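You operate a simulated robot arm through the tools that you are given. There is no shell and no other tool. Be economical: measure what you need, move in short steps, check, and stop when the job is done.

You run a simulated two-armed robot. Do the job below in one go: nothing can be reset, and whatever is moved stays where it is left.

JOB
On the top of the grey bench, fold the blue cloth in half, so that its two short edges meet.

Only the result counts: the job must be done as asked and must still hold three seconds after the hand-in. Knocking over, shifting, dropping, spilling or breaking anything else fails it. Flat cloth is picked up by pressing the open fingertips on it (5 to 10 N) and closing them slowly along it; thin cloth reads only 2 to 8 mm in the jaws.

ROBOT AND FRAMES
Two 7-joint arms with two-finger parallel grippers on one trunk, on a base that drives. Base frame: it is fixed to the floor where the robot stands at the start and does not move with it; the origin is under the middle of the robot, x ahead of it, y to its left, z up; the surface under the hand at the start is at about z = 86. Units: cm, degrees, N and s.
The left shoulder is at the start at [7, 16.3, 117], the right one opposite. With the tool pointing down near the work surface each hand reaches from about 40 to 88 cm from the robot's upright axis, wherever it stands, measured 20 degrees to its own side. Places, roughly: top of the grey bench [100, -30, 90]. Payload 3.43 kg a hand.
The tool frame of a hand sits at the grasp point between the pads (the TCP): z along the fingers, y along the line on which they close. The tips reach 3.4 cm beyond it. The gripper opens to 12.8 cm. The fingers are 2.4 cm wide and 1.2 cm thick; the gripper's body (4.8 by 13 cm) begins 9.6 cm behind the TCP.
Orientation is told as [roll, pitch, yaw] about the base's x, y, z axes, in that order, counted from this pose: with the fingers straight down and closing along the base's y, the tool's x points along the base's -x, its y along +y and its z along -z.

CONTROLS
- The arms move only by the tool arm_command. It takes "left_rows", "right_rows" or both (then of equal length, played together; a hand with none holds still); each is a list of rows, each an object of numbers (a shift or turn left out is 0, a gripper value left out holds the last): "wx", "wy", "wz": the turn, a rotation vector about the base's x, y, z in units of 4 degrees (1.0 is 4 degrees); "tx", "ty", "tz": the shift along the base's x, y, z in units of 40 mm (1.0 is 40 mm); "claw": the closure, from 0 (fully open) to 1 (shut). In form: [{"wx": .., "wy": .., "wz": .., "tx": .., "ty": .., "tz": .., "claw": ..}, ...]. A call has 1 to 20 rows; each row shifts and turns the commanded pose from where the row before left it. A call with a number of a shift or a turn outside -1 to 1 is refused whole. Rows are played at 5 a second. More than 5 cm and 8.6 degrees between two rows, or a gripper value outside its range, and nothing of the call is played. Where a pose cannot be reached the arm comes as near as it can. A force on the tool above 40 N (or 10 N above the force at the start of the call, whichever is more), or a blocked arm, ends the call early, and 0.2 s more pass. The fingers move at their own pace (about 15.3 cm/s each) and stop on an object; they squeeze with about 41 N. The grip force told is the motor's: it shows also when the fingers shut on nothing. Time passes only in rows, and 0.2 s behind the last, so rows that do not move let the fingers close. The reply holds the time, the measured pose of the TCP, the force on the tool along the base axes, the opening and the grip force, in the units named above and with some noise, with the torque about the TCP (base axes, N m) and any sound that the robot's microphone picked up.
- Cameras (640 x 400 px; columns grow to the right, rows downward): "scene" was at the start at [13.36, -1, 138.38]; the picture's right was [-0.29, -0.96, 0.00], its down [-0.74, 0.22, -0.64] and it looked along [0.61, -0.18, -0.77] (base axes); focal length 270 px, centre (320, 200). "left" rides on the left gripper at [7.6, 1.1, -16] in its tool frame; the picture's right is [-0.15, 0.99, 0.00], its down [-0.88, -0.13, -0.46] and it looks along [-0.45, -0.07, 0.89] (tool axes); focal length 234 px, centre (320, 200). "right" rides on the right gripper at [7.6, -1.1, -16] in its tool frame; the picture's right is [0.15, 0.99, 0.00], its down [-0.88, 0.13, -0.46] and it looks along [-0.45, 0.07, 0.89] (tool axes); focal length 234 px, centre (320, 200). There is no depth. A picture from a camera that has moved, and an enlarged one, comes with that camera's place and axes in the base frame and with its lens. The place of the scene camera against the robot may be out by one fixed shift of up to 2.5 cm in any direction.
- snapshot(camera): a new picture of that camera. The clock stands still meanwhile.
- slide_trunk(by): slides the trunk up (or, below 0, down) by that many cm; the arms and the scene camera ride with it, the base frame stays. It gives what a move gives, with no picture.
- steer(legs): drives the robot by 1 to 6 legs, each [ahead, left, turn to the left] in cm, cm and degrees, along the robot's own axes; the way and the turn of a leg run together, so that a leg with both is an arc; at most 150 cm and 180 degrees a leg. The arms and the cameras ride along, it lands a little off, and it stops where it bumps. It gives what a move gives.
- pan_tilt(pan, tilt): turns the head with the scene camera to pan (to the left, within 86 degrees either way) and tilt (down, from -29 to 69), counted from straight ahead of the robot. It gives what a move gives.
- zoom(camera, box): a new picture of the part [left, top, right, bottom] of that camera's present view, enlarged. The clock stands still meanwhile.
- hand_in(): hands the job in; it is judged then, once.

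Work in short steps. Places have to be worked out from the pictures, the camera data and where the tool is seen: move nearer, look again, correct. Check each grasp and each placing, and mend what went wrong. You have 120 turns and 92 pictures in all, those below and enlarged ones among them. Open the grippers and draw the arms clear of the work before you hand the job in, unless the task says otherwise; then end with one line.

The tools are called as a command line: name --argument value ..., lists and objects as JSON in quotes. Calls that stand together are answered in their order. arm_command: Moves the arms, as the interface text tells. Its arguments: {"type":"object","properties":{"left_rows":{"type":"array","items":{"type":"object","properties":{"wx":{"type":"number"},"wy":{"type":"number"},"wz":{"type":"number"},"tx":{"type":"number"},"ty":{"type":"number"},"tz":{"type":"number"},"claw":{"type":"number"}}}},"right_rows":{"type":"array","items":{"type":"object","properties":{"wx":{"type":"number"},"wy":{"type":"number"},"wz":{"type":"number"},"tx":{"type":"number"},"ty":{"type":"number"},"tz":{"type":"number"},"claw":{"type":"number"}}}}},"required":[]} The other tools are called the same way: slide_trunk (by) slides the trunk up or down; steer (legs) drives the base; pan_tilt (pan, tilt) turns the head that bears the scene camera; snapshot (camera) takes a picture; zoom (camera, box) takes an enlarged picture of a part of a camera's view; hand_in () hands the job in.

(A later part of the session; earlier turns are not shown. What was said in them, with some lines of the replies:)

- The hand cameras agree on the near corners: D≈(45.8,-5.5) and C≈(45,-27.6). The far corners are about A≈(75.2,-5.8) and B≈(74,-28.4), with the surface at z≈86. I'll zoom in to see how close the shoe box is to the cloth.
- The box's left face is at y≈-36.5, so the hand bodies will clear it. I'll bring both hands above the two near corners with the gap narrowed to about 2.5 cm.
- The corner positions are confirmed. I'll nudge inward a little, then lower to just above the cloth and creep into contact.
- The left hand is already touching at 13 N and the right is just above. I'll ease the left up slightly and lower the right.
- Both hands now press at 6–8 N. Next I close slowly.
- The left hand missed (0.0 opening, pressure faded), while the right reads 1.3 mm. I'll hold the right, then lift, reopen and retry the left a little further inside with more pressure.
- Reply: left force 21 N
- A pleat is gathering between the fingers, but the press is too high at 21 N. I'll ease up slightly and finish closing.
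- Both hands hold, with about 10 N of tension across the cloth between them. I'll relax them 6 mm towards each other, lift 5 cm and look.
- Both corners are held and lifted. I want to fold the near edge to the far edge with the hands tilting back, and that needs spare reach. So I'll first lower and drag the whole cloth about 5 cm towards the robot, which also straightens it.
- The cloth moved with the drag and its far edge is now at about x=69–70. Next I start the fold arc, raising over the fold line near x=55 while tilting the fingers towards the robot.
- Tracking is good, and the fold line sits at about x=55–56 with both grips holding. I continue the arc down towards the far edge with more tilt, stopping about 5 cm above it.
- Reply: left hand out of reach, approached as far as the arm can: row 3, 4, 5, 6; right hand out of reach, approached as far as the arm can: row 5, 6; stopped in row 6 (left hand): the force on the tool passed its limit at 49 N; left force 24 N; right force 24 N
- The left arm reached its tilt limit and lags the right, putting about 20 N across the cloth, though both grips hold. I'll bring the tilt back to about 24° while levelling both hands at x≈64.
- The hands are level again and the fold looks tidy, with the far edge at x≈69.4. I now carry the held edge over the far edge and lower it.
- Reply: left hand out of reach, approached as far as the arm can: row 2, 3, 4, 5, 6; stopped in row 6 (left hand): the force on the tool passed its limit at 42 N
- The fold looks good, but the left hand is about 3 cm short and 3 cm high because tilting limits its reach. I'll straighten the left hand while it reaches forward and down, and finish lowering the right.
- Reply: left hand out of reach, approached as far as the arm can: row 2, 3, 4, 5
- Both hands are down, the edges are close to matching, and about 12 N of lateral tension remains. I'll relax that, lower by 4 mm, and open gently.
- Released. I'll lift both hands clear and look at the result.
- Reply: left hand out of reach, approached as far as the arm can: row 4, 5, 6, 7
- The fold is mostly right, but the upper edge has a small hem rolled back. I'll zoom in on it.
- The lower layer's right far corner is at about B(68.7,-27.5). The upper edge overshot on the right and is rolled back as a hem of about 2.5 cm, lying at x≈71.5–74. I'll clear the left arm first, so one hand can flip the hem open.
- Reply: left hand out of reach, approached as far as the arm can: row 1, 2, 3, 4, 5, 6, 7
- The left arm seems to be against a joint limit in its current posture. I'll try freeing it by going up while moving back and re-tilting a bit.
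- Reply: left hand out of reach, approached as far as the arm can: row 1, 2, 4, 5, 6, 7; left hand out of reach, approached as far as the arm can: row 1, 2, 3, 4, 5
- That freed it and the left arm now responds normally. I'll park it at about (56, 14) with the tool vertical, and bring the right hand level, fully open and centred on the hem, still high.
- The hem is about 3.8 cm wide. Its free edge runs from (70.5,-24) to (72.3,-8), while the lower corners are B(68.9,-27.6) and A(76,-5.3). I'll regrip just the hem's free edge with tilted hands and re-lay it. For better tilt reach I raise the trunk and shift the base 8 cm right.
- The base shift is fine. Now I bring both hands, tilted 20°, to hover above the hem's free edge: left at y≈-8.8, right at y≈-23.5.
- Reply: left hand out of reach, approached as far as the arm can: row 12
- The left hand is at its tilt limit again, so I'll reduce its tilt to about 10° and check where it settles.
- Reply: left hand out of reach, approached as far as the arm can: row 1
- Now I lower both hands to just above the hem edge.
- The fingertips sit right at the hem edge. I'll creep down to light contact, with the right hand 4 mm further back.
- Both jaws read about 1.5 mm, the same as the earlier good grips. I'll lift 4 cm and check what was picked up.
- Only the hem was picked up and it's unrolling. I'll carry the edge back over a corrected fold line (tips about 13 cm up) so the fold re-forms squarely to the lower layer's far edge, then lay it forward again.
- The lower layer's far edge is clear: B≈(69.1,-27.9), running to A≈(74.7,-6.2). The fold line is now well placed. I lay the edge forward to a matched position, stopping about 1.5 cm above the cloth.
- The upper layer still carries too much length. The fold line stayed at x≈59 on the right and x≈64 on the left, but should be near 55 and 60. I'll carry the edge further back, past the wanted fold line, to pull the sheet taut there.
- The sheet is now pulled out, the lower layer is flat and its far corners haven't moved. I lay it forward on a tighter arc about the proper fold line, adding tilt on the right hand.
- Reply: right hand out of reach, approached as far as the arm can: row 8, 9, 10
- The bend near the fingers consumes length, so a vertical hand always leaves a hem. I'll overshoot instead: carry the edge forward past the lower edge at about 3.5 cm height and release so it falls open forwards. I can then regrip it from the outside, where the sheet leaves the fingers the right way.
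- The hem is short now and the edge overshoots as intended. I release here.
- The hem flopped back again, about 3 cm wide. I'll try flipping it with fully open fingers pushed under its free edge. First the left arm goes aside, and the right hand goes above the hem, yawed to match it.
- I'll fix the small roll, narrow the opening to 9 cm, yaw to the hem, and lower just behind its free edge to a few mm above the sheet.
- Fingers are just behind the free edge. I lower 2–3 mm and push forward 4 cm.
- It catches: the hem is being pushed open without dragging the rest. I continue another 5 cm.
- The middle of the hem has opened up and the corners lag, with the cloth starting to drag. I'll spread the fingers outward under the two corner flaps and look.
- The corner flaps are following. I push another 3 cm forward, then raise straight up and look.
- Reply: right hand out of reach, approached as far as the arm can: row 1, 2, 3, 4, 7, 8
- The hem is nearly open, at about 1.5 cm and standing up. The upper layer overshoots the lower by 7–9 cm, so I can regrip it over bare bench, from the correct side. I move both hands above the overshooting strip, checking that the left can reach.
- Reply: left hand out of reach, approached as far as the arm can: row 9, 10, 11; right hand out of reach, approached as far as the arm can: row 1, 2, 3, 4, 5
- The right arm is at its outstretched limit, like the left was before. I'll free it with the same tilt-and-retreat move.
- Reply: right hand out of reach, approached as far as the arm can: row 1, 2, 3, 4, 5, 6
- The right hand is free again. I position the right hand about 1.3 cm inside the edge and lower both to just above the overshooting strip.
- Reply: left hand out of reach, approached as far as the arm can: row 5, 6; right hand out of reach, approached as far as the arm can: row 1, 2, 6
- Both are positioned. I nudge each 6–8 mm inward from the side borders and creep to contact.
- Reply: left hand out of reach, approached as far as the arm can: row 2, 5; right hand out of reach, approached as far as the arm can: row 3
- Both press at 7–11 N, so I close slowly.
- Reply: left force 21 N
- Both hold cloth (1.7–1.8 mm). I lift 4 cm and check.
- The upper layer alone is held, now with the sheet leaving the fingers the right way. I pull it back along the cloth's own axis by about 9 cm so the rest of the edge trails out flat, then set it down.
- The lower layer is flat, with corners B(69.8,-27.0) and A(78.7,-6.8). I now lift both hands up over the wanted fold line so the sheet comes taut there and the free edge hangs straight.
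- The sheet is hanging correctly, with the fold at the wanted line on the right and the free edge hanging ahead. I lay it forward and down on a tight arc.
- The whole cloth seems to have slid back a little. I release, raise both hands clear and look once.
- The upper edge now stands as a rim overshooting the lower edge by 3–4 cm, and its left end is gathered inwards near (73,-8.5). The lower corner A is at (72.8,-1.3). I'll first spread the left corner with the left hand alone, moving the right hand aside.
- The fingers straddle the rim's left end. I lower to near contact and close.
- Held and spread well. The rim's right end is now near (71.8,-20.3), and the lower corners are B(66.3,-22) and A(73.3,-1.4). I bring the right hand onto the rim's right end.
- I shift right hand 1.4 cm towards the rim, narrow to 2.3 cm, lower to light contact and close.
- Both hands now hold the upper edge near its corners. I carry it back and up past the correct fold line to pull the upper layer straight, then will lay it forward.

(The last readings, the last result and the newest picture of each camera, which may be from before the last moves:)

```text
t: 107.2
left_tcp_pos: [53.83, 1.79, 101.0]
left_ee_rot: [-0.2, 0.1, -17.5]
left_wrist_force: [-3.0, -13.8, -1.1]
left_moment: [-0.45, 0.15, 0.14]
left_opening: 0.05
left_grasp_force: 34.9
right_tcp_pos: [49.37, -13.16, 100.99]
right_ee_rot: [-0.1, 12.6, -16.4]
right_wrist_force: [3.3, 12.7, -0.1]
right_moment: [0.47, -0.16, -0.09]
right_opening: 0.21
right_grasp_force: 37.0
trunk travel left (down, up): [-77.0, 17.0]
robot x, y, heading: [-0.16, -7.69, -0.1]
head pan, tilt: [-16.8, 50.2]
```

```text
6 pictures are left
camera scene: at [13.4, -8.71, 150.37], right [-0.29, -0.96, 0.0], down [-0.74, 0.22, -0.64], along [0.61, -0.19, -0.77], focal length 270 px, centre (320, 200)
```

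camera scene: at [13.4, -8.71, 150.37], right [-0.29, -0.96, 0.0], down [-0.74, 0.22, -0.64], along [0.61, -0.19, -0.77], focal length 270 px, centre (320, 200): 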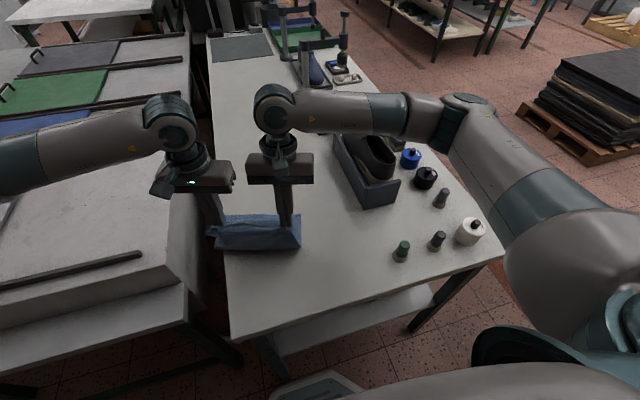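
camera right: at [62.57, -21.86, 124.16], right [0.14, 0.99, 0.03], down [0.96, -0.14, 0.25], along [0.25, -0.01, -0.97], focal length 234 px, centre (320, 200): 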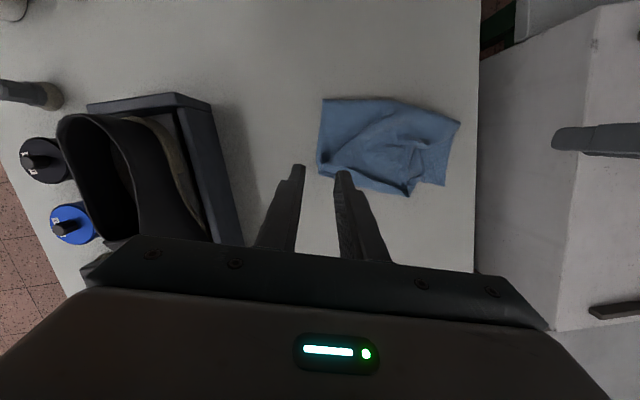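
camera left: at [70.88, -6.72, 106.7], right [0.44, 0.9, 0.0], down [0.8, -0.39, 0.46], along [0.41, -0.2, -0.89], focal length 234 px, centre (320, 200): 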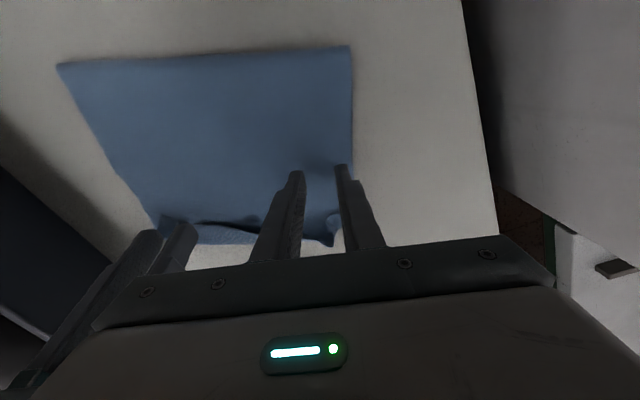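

zoom --camera "scene" --box '[190, 160, 330, 260]'

```text
4.00 times, centred on (260, 210) of scene
camera zoom: at [13.4, -8.71, 150.37], right [-0.29, -0.96, 0.0], down [-0.74, 0.22, -0.64], along [0.61, -0.19, -0.77], focal length 1081 px, centre (560, 160)
```

zoom: 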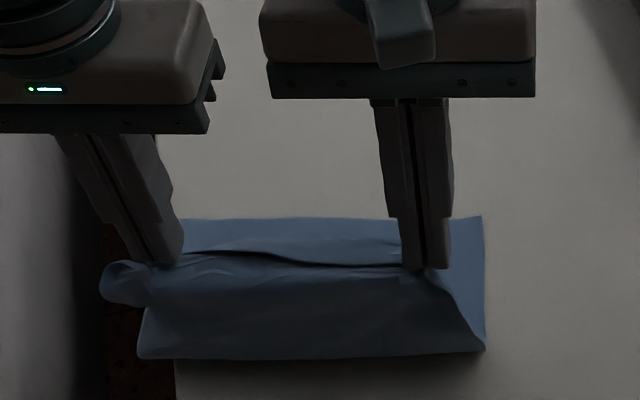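

The lower layer was dragged back to B≈(59,-19) and the left side overhangs the bench slightly. A cleaner way: lift the whole cloth so it hangs as a straight curtain, carry it forward, then lay the far half down and fold the rest over.

arm_command --left_rows '[{"tz": 0.8, "ty": -0.1}, {"tz": 0.8, "ty": -0.1}, {"tz": 0.8, "ty": -0.1}, {"tz": 0.7, "tx": 0.2, "ty": -0.1}, {"tz": 0.6, "tx": 0.4, "ty": -0.2}, {"tz": 0.5, "tx": 0.5, "ty": -0.2}, {"tx": 0.6, "ty": -0.25}, {"tx": 0.6, "ty": -0.25}, {"tx": 0.6, "ty": -0.25}, {"tx": 0.6, "ty": -0.25}, {"tx": 0.6, "ty": -0.2}, {"tx": 0.4, "ty": -0.15}, {"tx": 0.27}, {}, {}]' --right_rows '[{"tz": 0.8, "ty": -0.05}, {"tz": 0.8, "ty": -0.08}, {"tz": 0.8, "ty": -0.1}, {"tz": 0.7, "tx": 0.2, "ty": -0.1}, {"tz": 0.6, "tx": 0.4, "ty": -0.2}, {"tz": 0.5, "tx": 0.5, "ty": -0.2}, {"tx": 0.6, "ty": -0.25}, {"tx": 0.6, "ty": -0.25}, {"tx": 0.6, "ty": -0.25}, {"tx": 0.6, "ty": -0.25}, {"tx": 0.6, "ty": -0.2}, {"tx": 0.45, "ty": -0.1}, {"tx": 0.4}, {}, {}]'

snapshot --camera "scene"

```text
t: 110.5
left_tcp_pos: [72.73, -6.84, 117.88]
left_ee_rot: [-0.2, 0.1, -17.6]
left_wrist_force: [-0.4, -1.2, 0.1]
left_moment: [-0.02, 0.0, 0.01]
left_opening: 0.04
left_grasp_force: 35.3
right_tcp_pos: [69.19, -21.22, 117.81]
right_ee_rot: [-0.1, 12.6, -16.4]
right_wrist_force: [-0.1, 0.8, 0.6]
right_moment: [0.05, -0.02, -0.01]
right_opening: 0.18
right_grasp_force: 37.0
trunk travel left (down, up): [-77.0, 17.0]
robot x, y, heading: [0.23, -7.94, -0.3]
head pan, tilt: [-16.8, 50.2]
```

```text
4 pictures are left
camera scene: at [13.34, -8.68, 150.38], right [-0.29, -0.96, 0.0], down [-0.74, 0.22, -0.64], along [0.61, -0.19, -0.77], focal length 270 px, centre (320, 200)
```

scene: 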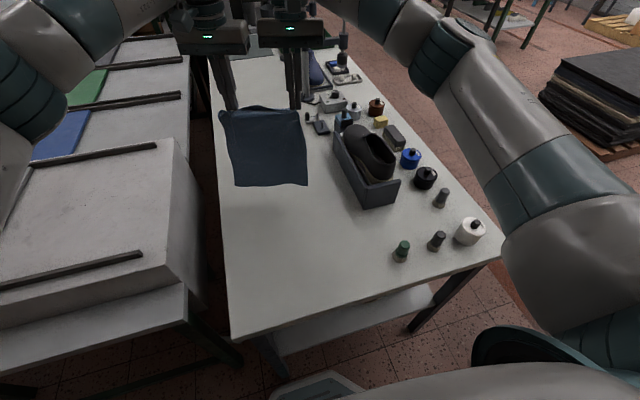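

The cloth hangs as a clean, straight curtain with its bottom edge about 2.5 cm above the bench, and the grips are about 3 cm from the top edge. I lower while moving back along the cloth's axis, to lay the far half flat.

arm_command --left_rows '[{"tx": -0.192, "ty": 0.057, "tz": -0.55}, {"tx": -0.288, "ty": 0.085, "tz": -0.5}, {"tx": -0.378, "ty": 0.112, "tz": -0.475}, {"tx": -0.378, "ty": 0.112, "tz": -0.45}, {"tx": -0.378, "ty": 0.112, "tz": -0.425}, {"tx": -0.378, "ty": 0.112, "tz": -0.425}, {"tx": -0.378, "ty": 0.112, "tz": -0.4}, {"tx": -0.378, "ty": 0.112, "tz": -0.4}, {"tx": -0.378, "ty": 0.112, "tz": -0.4}, {"tx": -0.378, "ty": 0.112, "tz": -0.4}, {}]' --right_rows '[{"tx": -0.192, "ty": 0.057, "tz": -0.55}, {"tx": -0.288, "ty": 0.085, "tz": -0.5}, {"tx": -0.378, "ty": 0.112, "tz": -0.475}, {"tx": -0.378, "ty": 0.112, "tz": -0.45}, {"tx": -0.378, "ty": 0.112, "tz": -0.425}, {"tx": -0.378, "ty": 0.112, "tz": -0.425}, {"tx": -0.378, "ty": 0.112, "tz": -0.4}, {"tx": -0.378, "ty": 0.112, "tz": -0.4}, {"tx": -0.378, "ty": 0.112, "tz": -0.4}, {"tx": -0.378, "ty": 0.112, "tz": -0.4}, {}]'

zoom --camera "scene" --box '[190, 140, 350, 240]'

```text
t: 112.8
left_tcp_pos: [58.69, -2.7, 100.23]
left_ee_rot: [-0.1, 0.1, -17.4]
left_wrist_force: [0.2, -0.8, 0.0]
left_moment: [0.04, 0.01, -0.01]
left_opening: 0.06
left_grasp_force: 35.2
right_tcp_pos: [55.2, -16.85, 99.93]
right_ee_rot: [-0.1, 12.7, -16.3]
right_wrist_force: [0.2, 0.1, 0.2]
right_moment: [-0.02, 0.02, -0.02]
right_opening: 0.2
right_grasp_force: 36.2
trunk travel left (down, up): [-77.0, 17.0]
robot x, y, heading: [0.13, -7.9, -0.1]
head pan, tilt: [-16.8, 50.2]
```

```text
4.00 times, centred on (270, 190) of scene
camera zoom: at [13.35, -8.7, 150.38], right [-0.29, -0.96, 0.0], down [-0.74, 0.22, -0.64], along [0.61, -0.19, -0.77], focal length 1081 px, centre (520, 240)
```

zoom: 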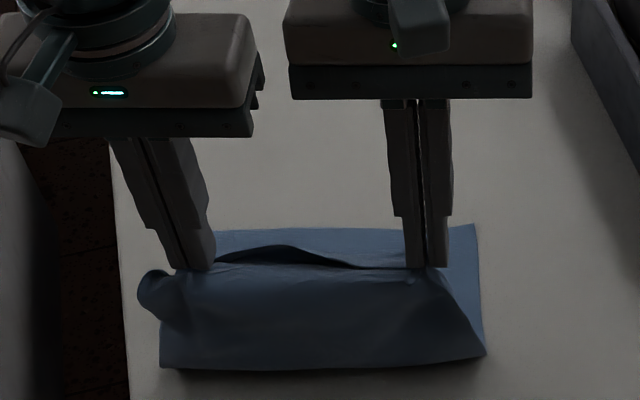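

The far half lies flat: B≈(64.9,-23.1), and the fold is 12 cm back so far with some slack. I move back 2.6 cm more to complete the half, then swing forward and down on a tight arc to the far edge.

arm_command --left_rows '[{"tx": -0.312, "ty": 0.093}, {"tx": -0.312, "ty": 0.093}, {}, {"tx": 0.48, "ty": -0.142}, {"tx": 0.48, "ty": -0.142, "tz": -0.125}, {"tx": 0.432, "ty": -0.128, "tz": -0.275}, {"tx": 0.432, "ty": -0.128, "tz": -0.425}, {"tx": 0.36, "ty": -0.107, "tz": -0.55}, {"tx": 0.288, "ty": -0.085, "tz": -0.6}, {"tx": 0.168, "ty": -0.05, "tz": -0.4}, {"tx": 0.048, "ty": -0.014, "tz": -0.125}, {}]' --right_rows '[{"tx": -0.312, "ty": 0.093}, {"tx": -0.312, "ty": 0.093}, {}, {"tx": 0.48, "ty": -0.142}, {"tx": 0.48, "ty": -0.142, "tz": -0.125}, {"tx": 0.432, "ty": -0.128, "tz": -0.275}, {"tx": 0.432, "ty": -0.128, "tz": -0.425}, {"tx": 0.36, "ty": -0.107, "tz": -0.55}, {"tx": 0.288, "ty": -0.085, "tz": -0.6}, {"tx": 0.168, "ty": -0.05, "tz": -0.4}, {"tx": 0.048, "ty": -0.014, "tz": -0.125}, {}]'

zoom --camera "scene" --box '[190, 140, 350, 240]'

```text
t: 115.5
left_tcp_pos: [67.02, -5.13, 90.16]
left_ee_rot: [-0.2, 0.1, -17.5]
left_wrist_force: [0.3, -0.1, 1.0]
left_moment: [-0.04, 0.01, 0.02]
left_opening: 0.03
left_grasp_force: 35.9
right_tcp_pos: [63.42, -19.35, 89.97]
right_ee_rot: [-0.1, 12.6, -16.4]
right_wrist_force: [0.4, 0.1, 3.5]
right_moment: [0.02, -0.06, -0.03]
right_opening: 0.2
right_grasp_force: 36.5
trunk travel left (down, up): [-77.0, 17.0]
robot x, y, heading: [-0.17, -7.59, -0.1]
head pan, tilt: [-16.8, 50.2]
```

```text
4.00 times, centred on (270, 190) of scene
camera zoom: at [13.31, -8.67, 150.39], right [-0.29, -0.96, 0.0], down [-0.74, 0.22, -0.64], along [0.61, -0.19, -0.77], focal length 1081 px, centre (520, 240)
```

zoom: 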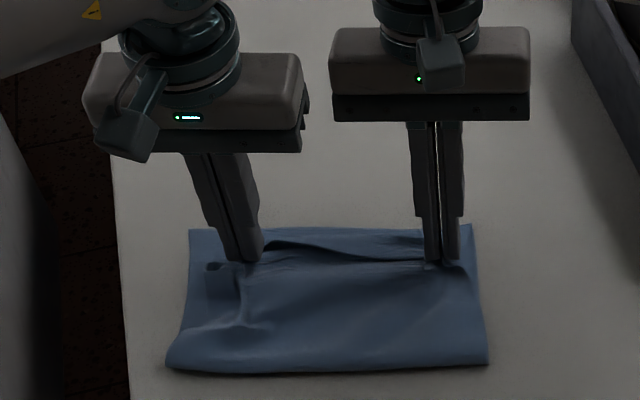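

The fold now looks properly formed: depth is about 12.4 cm with some slack, and the grips are about 3 cm behind the lower edge as planned. I release and lift straight up to inspect from above.

arm_command --left_rows '[{"claw": 0.9}, {"claw": 0.8}, {"claw": 0.75}, {"tz": 0.3}, {"tz": 0.8}, {"tz": 0.8, "ty": 0.5}, {"tz": 0.6, "ty": 0.8}, {"ty": 0.8}, {"ty": 0.8}, {"ty": 0.6}, {}]' --right_rows '[{"claw": 0.9}, {"claw": 0.8}, {"claw": 0.75}, {"tz": 0.3}, {"tz": 0.8}, {"tz": 0.8}, {"tz": 0.8, "tx": -0.2}, {"tz": 0.6, "tx": -0.3}, {"tx": -0.3}, {"tx": -0.3}, {}]'

zoom --camera "right" --box '[240, 40, 520, 215]'

```text
t: 117.8
left_tcp_pos: [67.26, 8.84, 99.98]
left_ee_rot: [-0.3, 0.0, -17.5]
left_wrist_force: [0.0, 0.3, -0.1]
left_moment: [-0.02, -0.03, 0.01]
left_opening: 3.2
left_grasp_force: 0.1
right_tcp_pos: [58.98, -19.59, 103.17]
right_ee_rot: [-0.1, 12.6, -16.4]
right_wrist_force: [-1.2, 0.3, -0.8]
right_moment: [0.01, -0.04, -0.01]
right_opening: 3.19
right_grasp_force: 0.1
trunk travel left (down, up): [-77.0, 17.0]
robot x, y, heading: [-0.18, -7.89, -0.2]
head pan, tilt: [-16.8, 50.2]
```

```text
2.29 times, centred on (380, 128) of right
camera zoom: at [54.99, -19.3, 120.4], right [0.14, 0.99, 0.03], down [0.96, -0.15, 0.25], along [0.25, -0.01, -0.97], focal length 535 px, centre (183, 366)
```

zoom: 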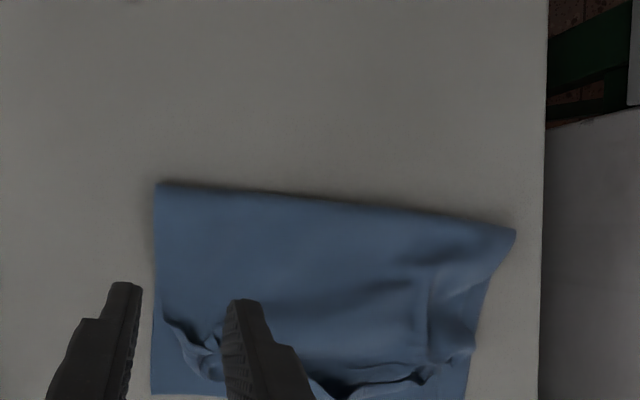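

The fold is good, with B≈(65.3,-22) and a depth of about 13.3 cm. The last few cm of the upper edge curl up and are short of the lower edge. I'll unroll it with the forward sweep that worked earlier: fingers fully open, starting behind the rim, a couple of mm above the cloth.

arm_command --right_rows '[{"tx": 0.15, "ty": 0.48, "claw": 0.0}, {"tx": 0.15, "ty": 0.48}, {"tx": 0.15, "ty": 0.48}, {"tx": 0.15, "ty": 0.48}, {"tx": 0.15, "ty": 0.48, "tz": -0.3}, {"tz": -0.8}, {"tz": -0.8}, {"tz": -0.7}, {"tz": -0.5}, {"tz": -0.15}, {}]'

```text
t: 120.2
left_tcp_pos: [67.26, 8.78, 100.04]
left_ee_rot: [-0.1, 0.1, -17.3]
left_wrist_force: [-0.6, 0.0, 0.1]
left_moment: [-0.02, 0.0, 0.0]
left_opening: 3.22
left_grasp_force: 0.0
right_tcp_pos: [61.93, -9.77, 90.23]
right_ee_rot: [-0.1, 12.6, -16.4]
right_wrist_force: [-0.2, -0.1, -0.1]
right_moment: [0.0, 0.02, 0.02]
right_opening: 12.82
right_grasp_force: 0.0
trunk travel left (down, up): [-77.0, 17.0]
robot x, y, heading: [0.24, -7.77, -0.1]
head pan, tilt: [-16.8, 50.2]
```

No contact force at this height, as wanted. I lower 2 mm more and sweep forward to just past the lower edge.

arm_command --right_rows '[{"tz": -0.06}, {"tx": 0.1565, "ty": -0.043}, {"tx": 0.1565, "ty": -0.043}, {"tx": 0.1565, "ty": -0.043}, {"tx": 0.1565, "ty": -0.043}, {"tx": 0.1565, "ty": -0.043}, {"tx": 0.1565, "ty": -0.043}, {"tx": 0.1565, "ty": -0.043}, {"tx": 0.1565, "ty": -0.043}, {"tx": 0.1565, "ty": -0.043}, {"tx": 0.1565, "ty": -0.043}, {"tx": 0.1565, "ty": -0.043}, {}]'

```text
t: 123.0
left_tcp_pos: [67.29, 8.85, 100.05]
left_ee_rot: [-0.2, 0.1, -17.4]
left_wrist_force: [-0.2, 1.1, -0.2]
left_moment: [0.02, -0.05, -0.04]
left_opening: 3.2
left_grasp_force: 0.0
right_tcp_pos: [69.09, -11.64, 90.07]
right_ee_rot: [-0.1, 12.5, -16.4]
right_wrist_force: [-0.3, -0.2, 0.2]
right_moment: [-0.01, -0.01, 0.01]
right_opening: 12.81
right_grasp_force: 0.1
trunk travel left (down, up): [-77.0, 17.0]
robot x, y, heading: [0.17, -7.79, -0.2]
head pan, tilt: [-16.8, 50.2]
```

I push 1.5 cm more, then rise slightly while moving on, so any standing strip topples forward, then lift clear. Then I use the last picture.

arm_command --right_rows '[{"tx": 0.18, "ty": -0.05}, {"tx": 0.18, "ty": -0.05}, {"tx": 0.2, "ty": -0.055, "tz": 0.08}, {"tx": 0.2, "ty": -0.055, "tz": 0.08}, {"tx": 0.2, "ty": -0.055, "tz": 0.08}, {"tz": 0.5}, {"tz": 0.8}, {"tz": 0.8}, {"tz": 0.8, "tx": -0.3}, {"tz": 0.8, "tx": -0.4}, {"tx": -0.5, "ty": -0.5}, {"tx": -0.5, "ty": -0.5}, {"tx": -0.5, "ty": -0.5}, {}]'

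zoom --camera "scene" --box '[200, 140, 360, 240]'

```text
t: 126.0
left_tcp_pos: [67.33, 9.03, 100.02]
left_ee_rot: [-0.3, 0.2, -17.5]
left_wrist_force: [0.2, -0.1, 0.0]
left_moment: [-0.01, -0.02, -0.03]
left_opening: 3.18
left_grasp_force: 0.0
right_tcp_pos: [64.14, -18.58, 105.8]
right_ee_rot: [-0.2, 12.5, -16.3]
right_wrist_force: [0.3, -1.0, -0.9]
right_moment: [-0.01, 0.02, -0.04]
right_opening: 12.8
right_grasp_force: 0.1
trunk travel left (down, up): [-77.0, 17.0]
robot x, y, heading: [0.17, -7.53, -0.2]
head pan, tilt: [-16.8, 50.2]
```

```text
4.00 times, centred on (280, 190) of scene
camera zoom: at [13.4, -8.59, 150.37], right [-0.29, -0.96, 0.0], down [-0.74, 0.22, -0.64], along [0.61, -0.19, -0.77], focal length 1081 px, centre (480, 240)
```

zoom: 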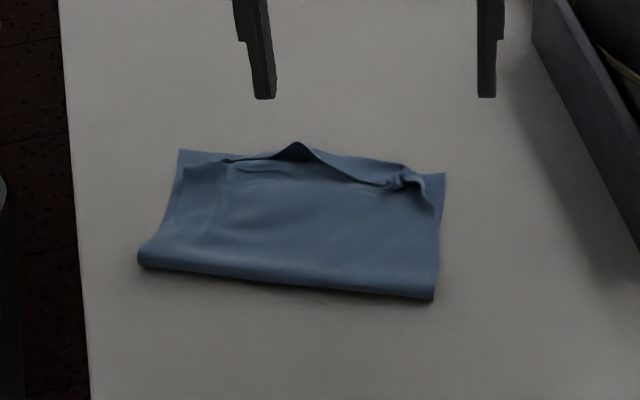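

No pictures remain. From the last one, the lower corners are A≈(79,-5) and B≈(70.2,-25.3). The upper corners lie within about 2–3 cm of them, with the upper edge still standing as a low rim. One gentle, higher sweep (tips about 7 mm above the cloth) should topple the rim forward onto the lower edge.

arm_command --right_rows '[{"tx": 0.16, "ty": 0.3, "wz": -0.85}, {"tx": 0.24, "ty": 0.3, "wz": -0.85}, {"tx": 0.24, "ty": 0.3}, {"tx": 0.24, "ty": 0.3}, {"tx": 0.24, "ty": 0.32}, {"tz": -0.8}, {"tz": -0.8}, {"tz": -0.8}, {"tz": -0.7}, {"tz": -0.65}, {}]'

```text
t: 128.4
left_tcp_pos: [67.18, 9.0, 100.08]
left_ee_rot: [-0.2, 0.2, -17.4]
left_wrist_force: [0.1, 0.1, 0.4]
left_moment: [0.0, 0.01, 0.01]
left_opening: 3.19
left_grasp_force: 0.1
right_tcp_pos: [68.3, -12.81, 90.74]
right_ee_rot: [0.0, 12.4, -23.2]
right_wrist_force: [0.2, 0.1, -0.2]
right_moment: [0.0, -0.01, 0.01]
right_opening: 12.79
right_grasp_force: 0.0
trunk travel left (down, up): [-77.0, 17.0]
robot x, y, heading: [0.08, -7.62, 0.0]
head pan, tilt: [-16.8, 50.2]
```

In place with no contact. I sweep forward, rising slightly at the end, then lift.

arm_command --right_rows '[{"tx": 0.16, "ty": -0.07}, {"tx": 0.16, "ty": -0.07}, {"tx": 0.16, "ty": -0.07}, {"tx": 0.16, "ty": -0.07}, {"tx": 0.16, "ty": -0.07}, {"tx": 0.16, "ty": -0.07}, {"tx": 0.16, "ty": -0.07}, {"tx": 0.16, "ty": -0.07}, {"tx": 0.16, "ty": -0.07, "tz": 0.04}, {"tx": 0.16, "ty": -0.07, "tz": 0.04}, {"tx": 0.16, "ty": -0.07, "tz": 0.06}, {"tz": 0.5}, {"tz": 0.8}, {"tz": 0.8}, {"tz": 0.8}, {"tz": 0.6}, {}]'

```text
t: 132.1
left_tcp_pos: [67.18, 8.85, 99.97]
left_ee_rot: [-0.2, 0.2, -17.4]
left_wrist_force: [0.1, -0.4, -0.2]
left_moment: [0.02, 0.02, -0.01]
left_opening: 3.19
left_grasp_force: 0.1
right_tcp_pos: [75.5, -15.85, 105.24]
right_ee_rot: [-0.1, 12.7, -23.2]
right_wrist_force: [-0.2, 0.3, 1.3]
right_moment: [0.0, -0.03, 0.03]
right_opening: 12.81
right_grasp_force: 0.2
trunk travel left (down, up): [-77.0, 17.0]
robot x, y, heading: [-0.43, -8.07, -0.4]
head pan, tilt: [-16.8, 50.2]
```

Both hands are empty and above the cloth. I draw them clear, open fully, and hand in.

arm_command --left_rows '[{"tz": 0.5, "claw": 0.0}, {"tz": 0.5, "tx": -0.4}, {"tx": -0.5}, {"tx": -0.5}, {}]' --right_rows '[{"tz": 0.6, "claw": 0.0}, {"tz": 0.6, "tx": -0.4}, {"tx": -0.5, "tz": 0.3}, {"tx": -0.5}, {}]'

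hand_in

```text
t: 133.2
left_tcp_pos: [61.54, 8.97, 104.14]
left_ee_rot: [-0.2, 0.1, -17.4]
left_wrist_force: [-0.3, -0.1, 0.5]
left_moment: [0.02, 0.02, 0.03]
left_opening: 12.8
left_grasp_force: 0.0
right_tcp_pos: [69.86, -15.62, 111.11]
right_ee_rot: [-0.1, 12.6, -23.3]
right_wrist_force: [0.0, 0.1, 0.0]
right_moment: [0.03, 0.02, -0.01]
right_opening: 12.79
right_grasp_force: 0.1
trunk travel left (down, up): [-77.0, 17.0]
robot x, y, heading: [0.07, -7.48, -0.1]
head pan, tilt: [-16.8, 50.2]
```

```text
The job is handed in.
```

I folded the cloth in half on the bench and handed it in, but I can't confirm the short edges meet: in my last picture the upper corners were about 2–3 cm off the lower ones with the upper edge still standing as a low rim, and I had no pictures left to check the final sweep meant to flatten it.
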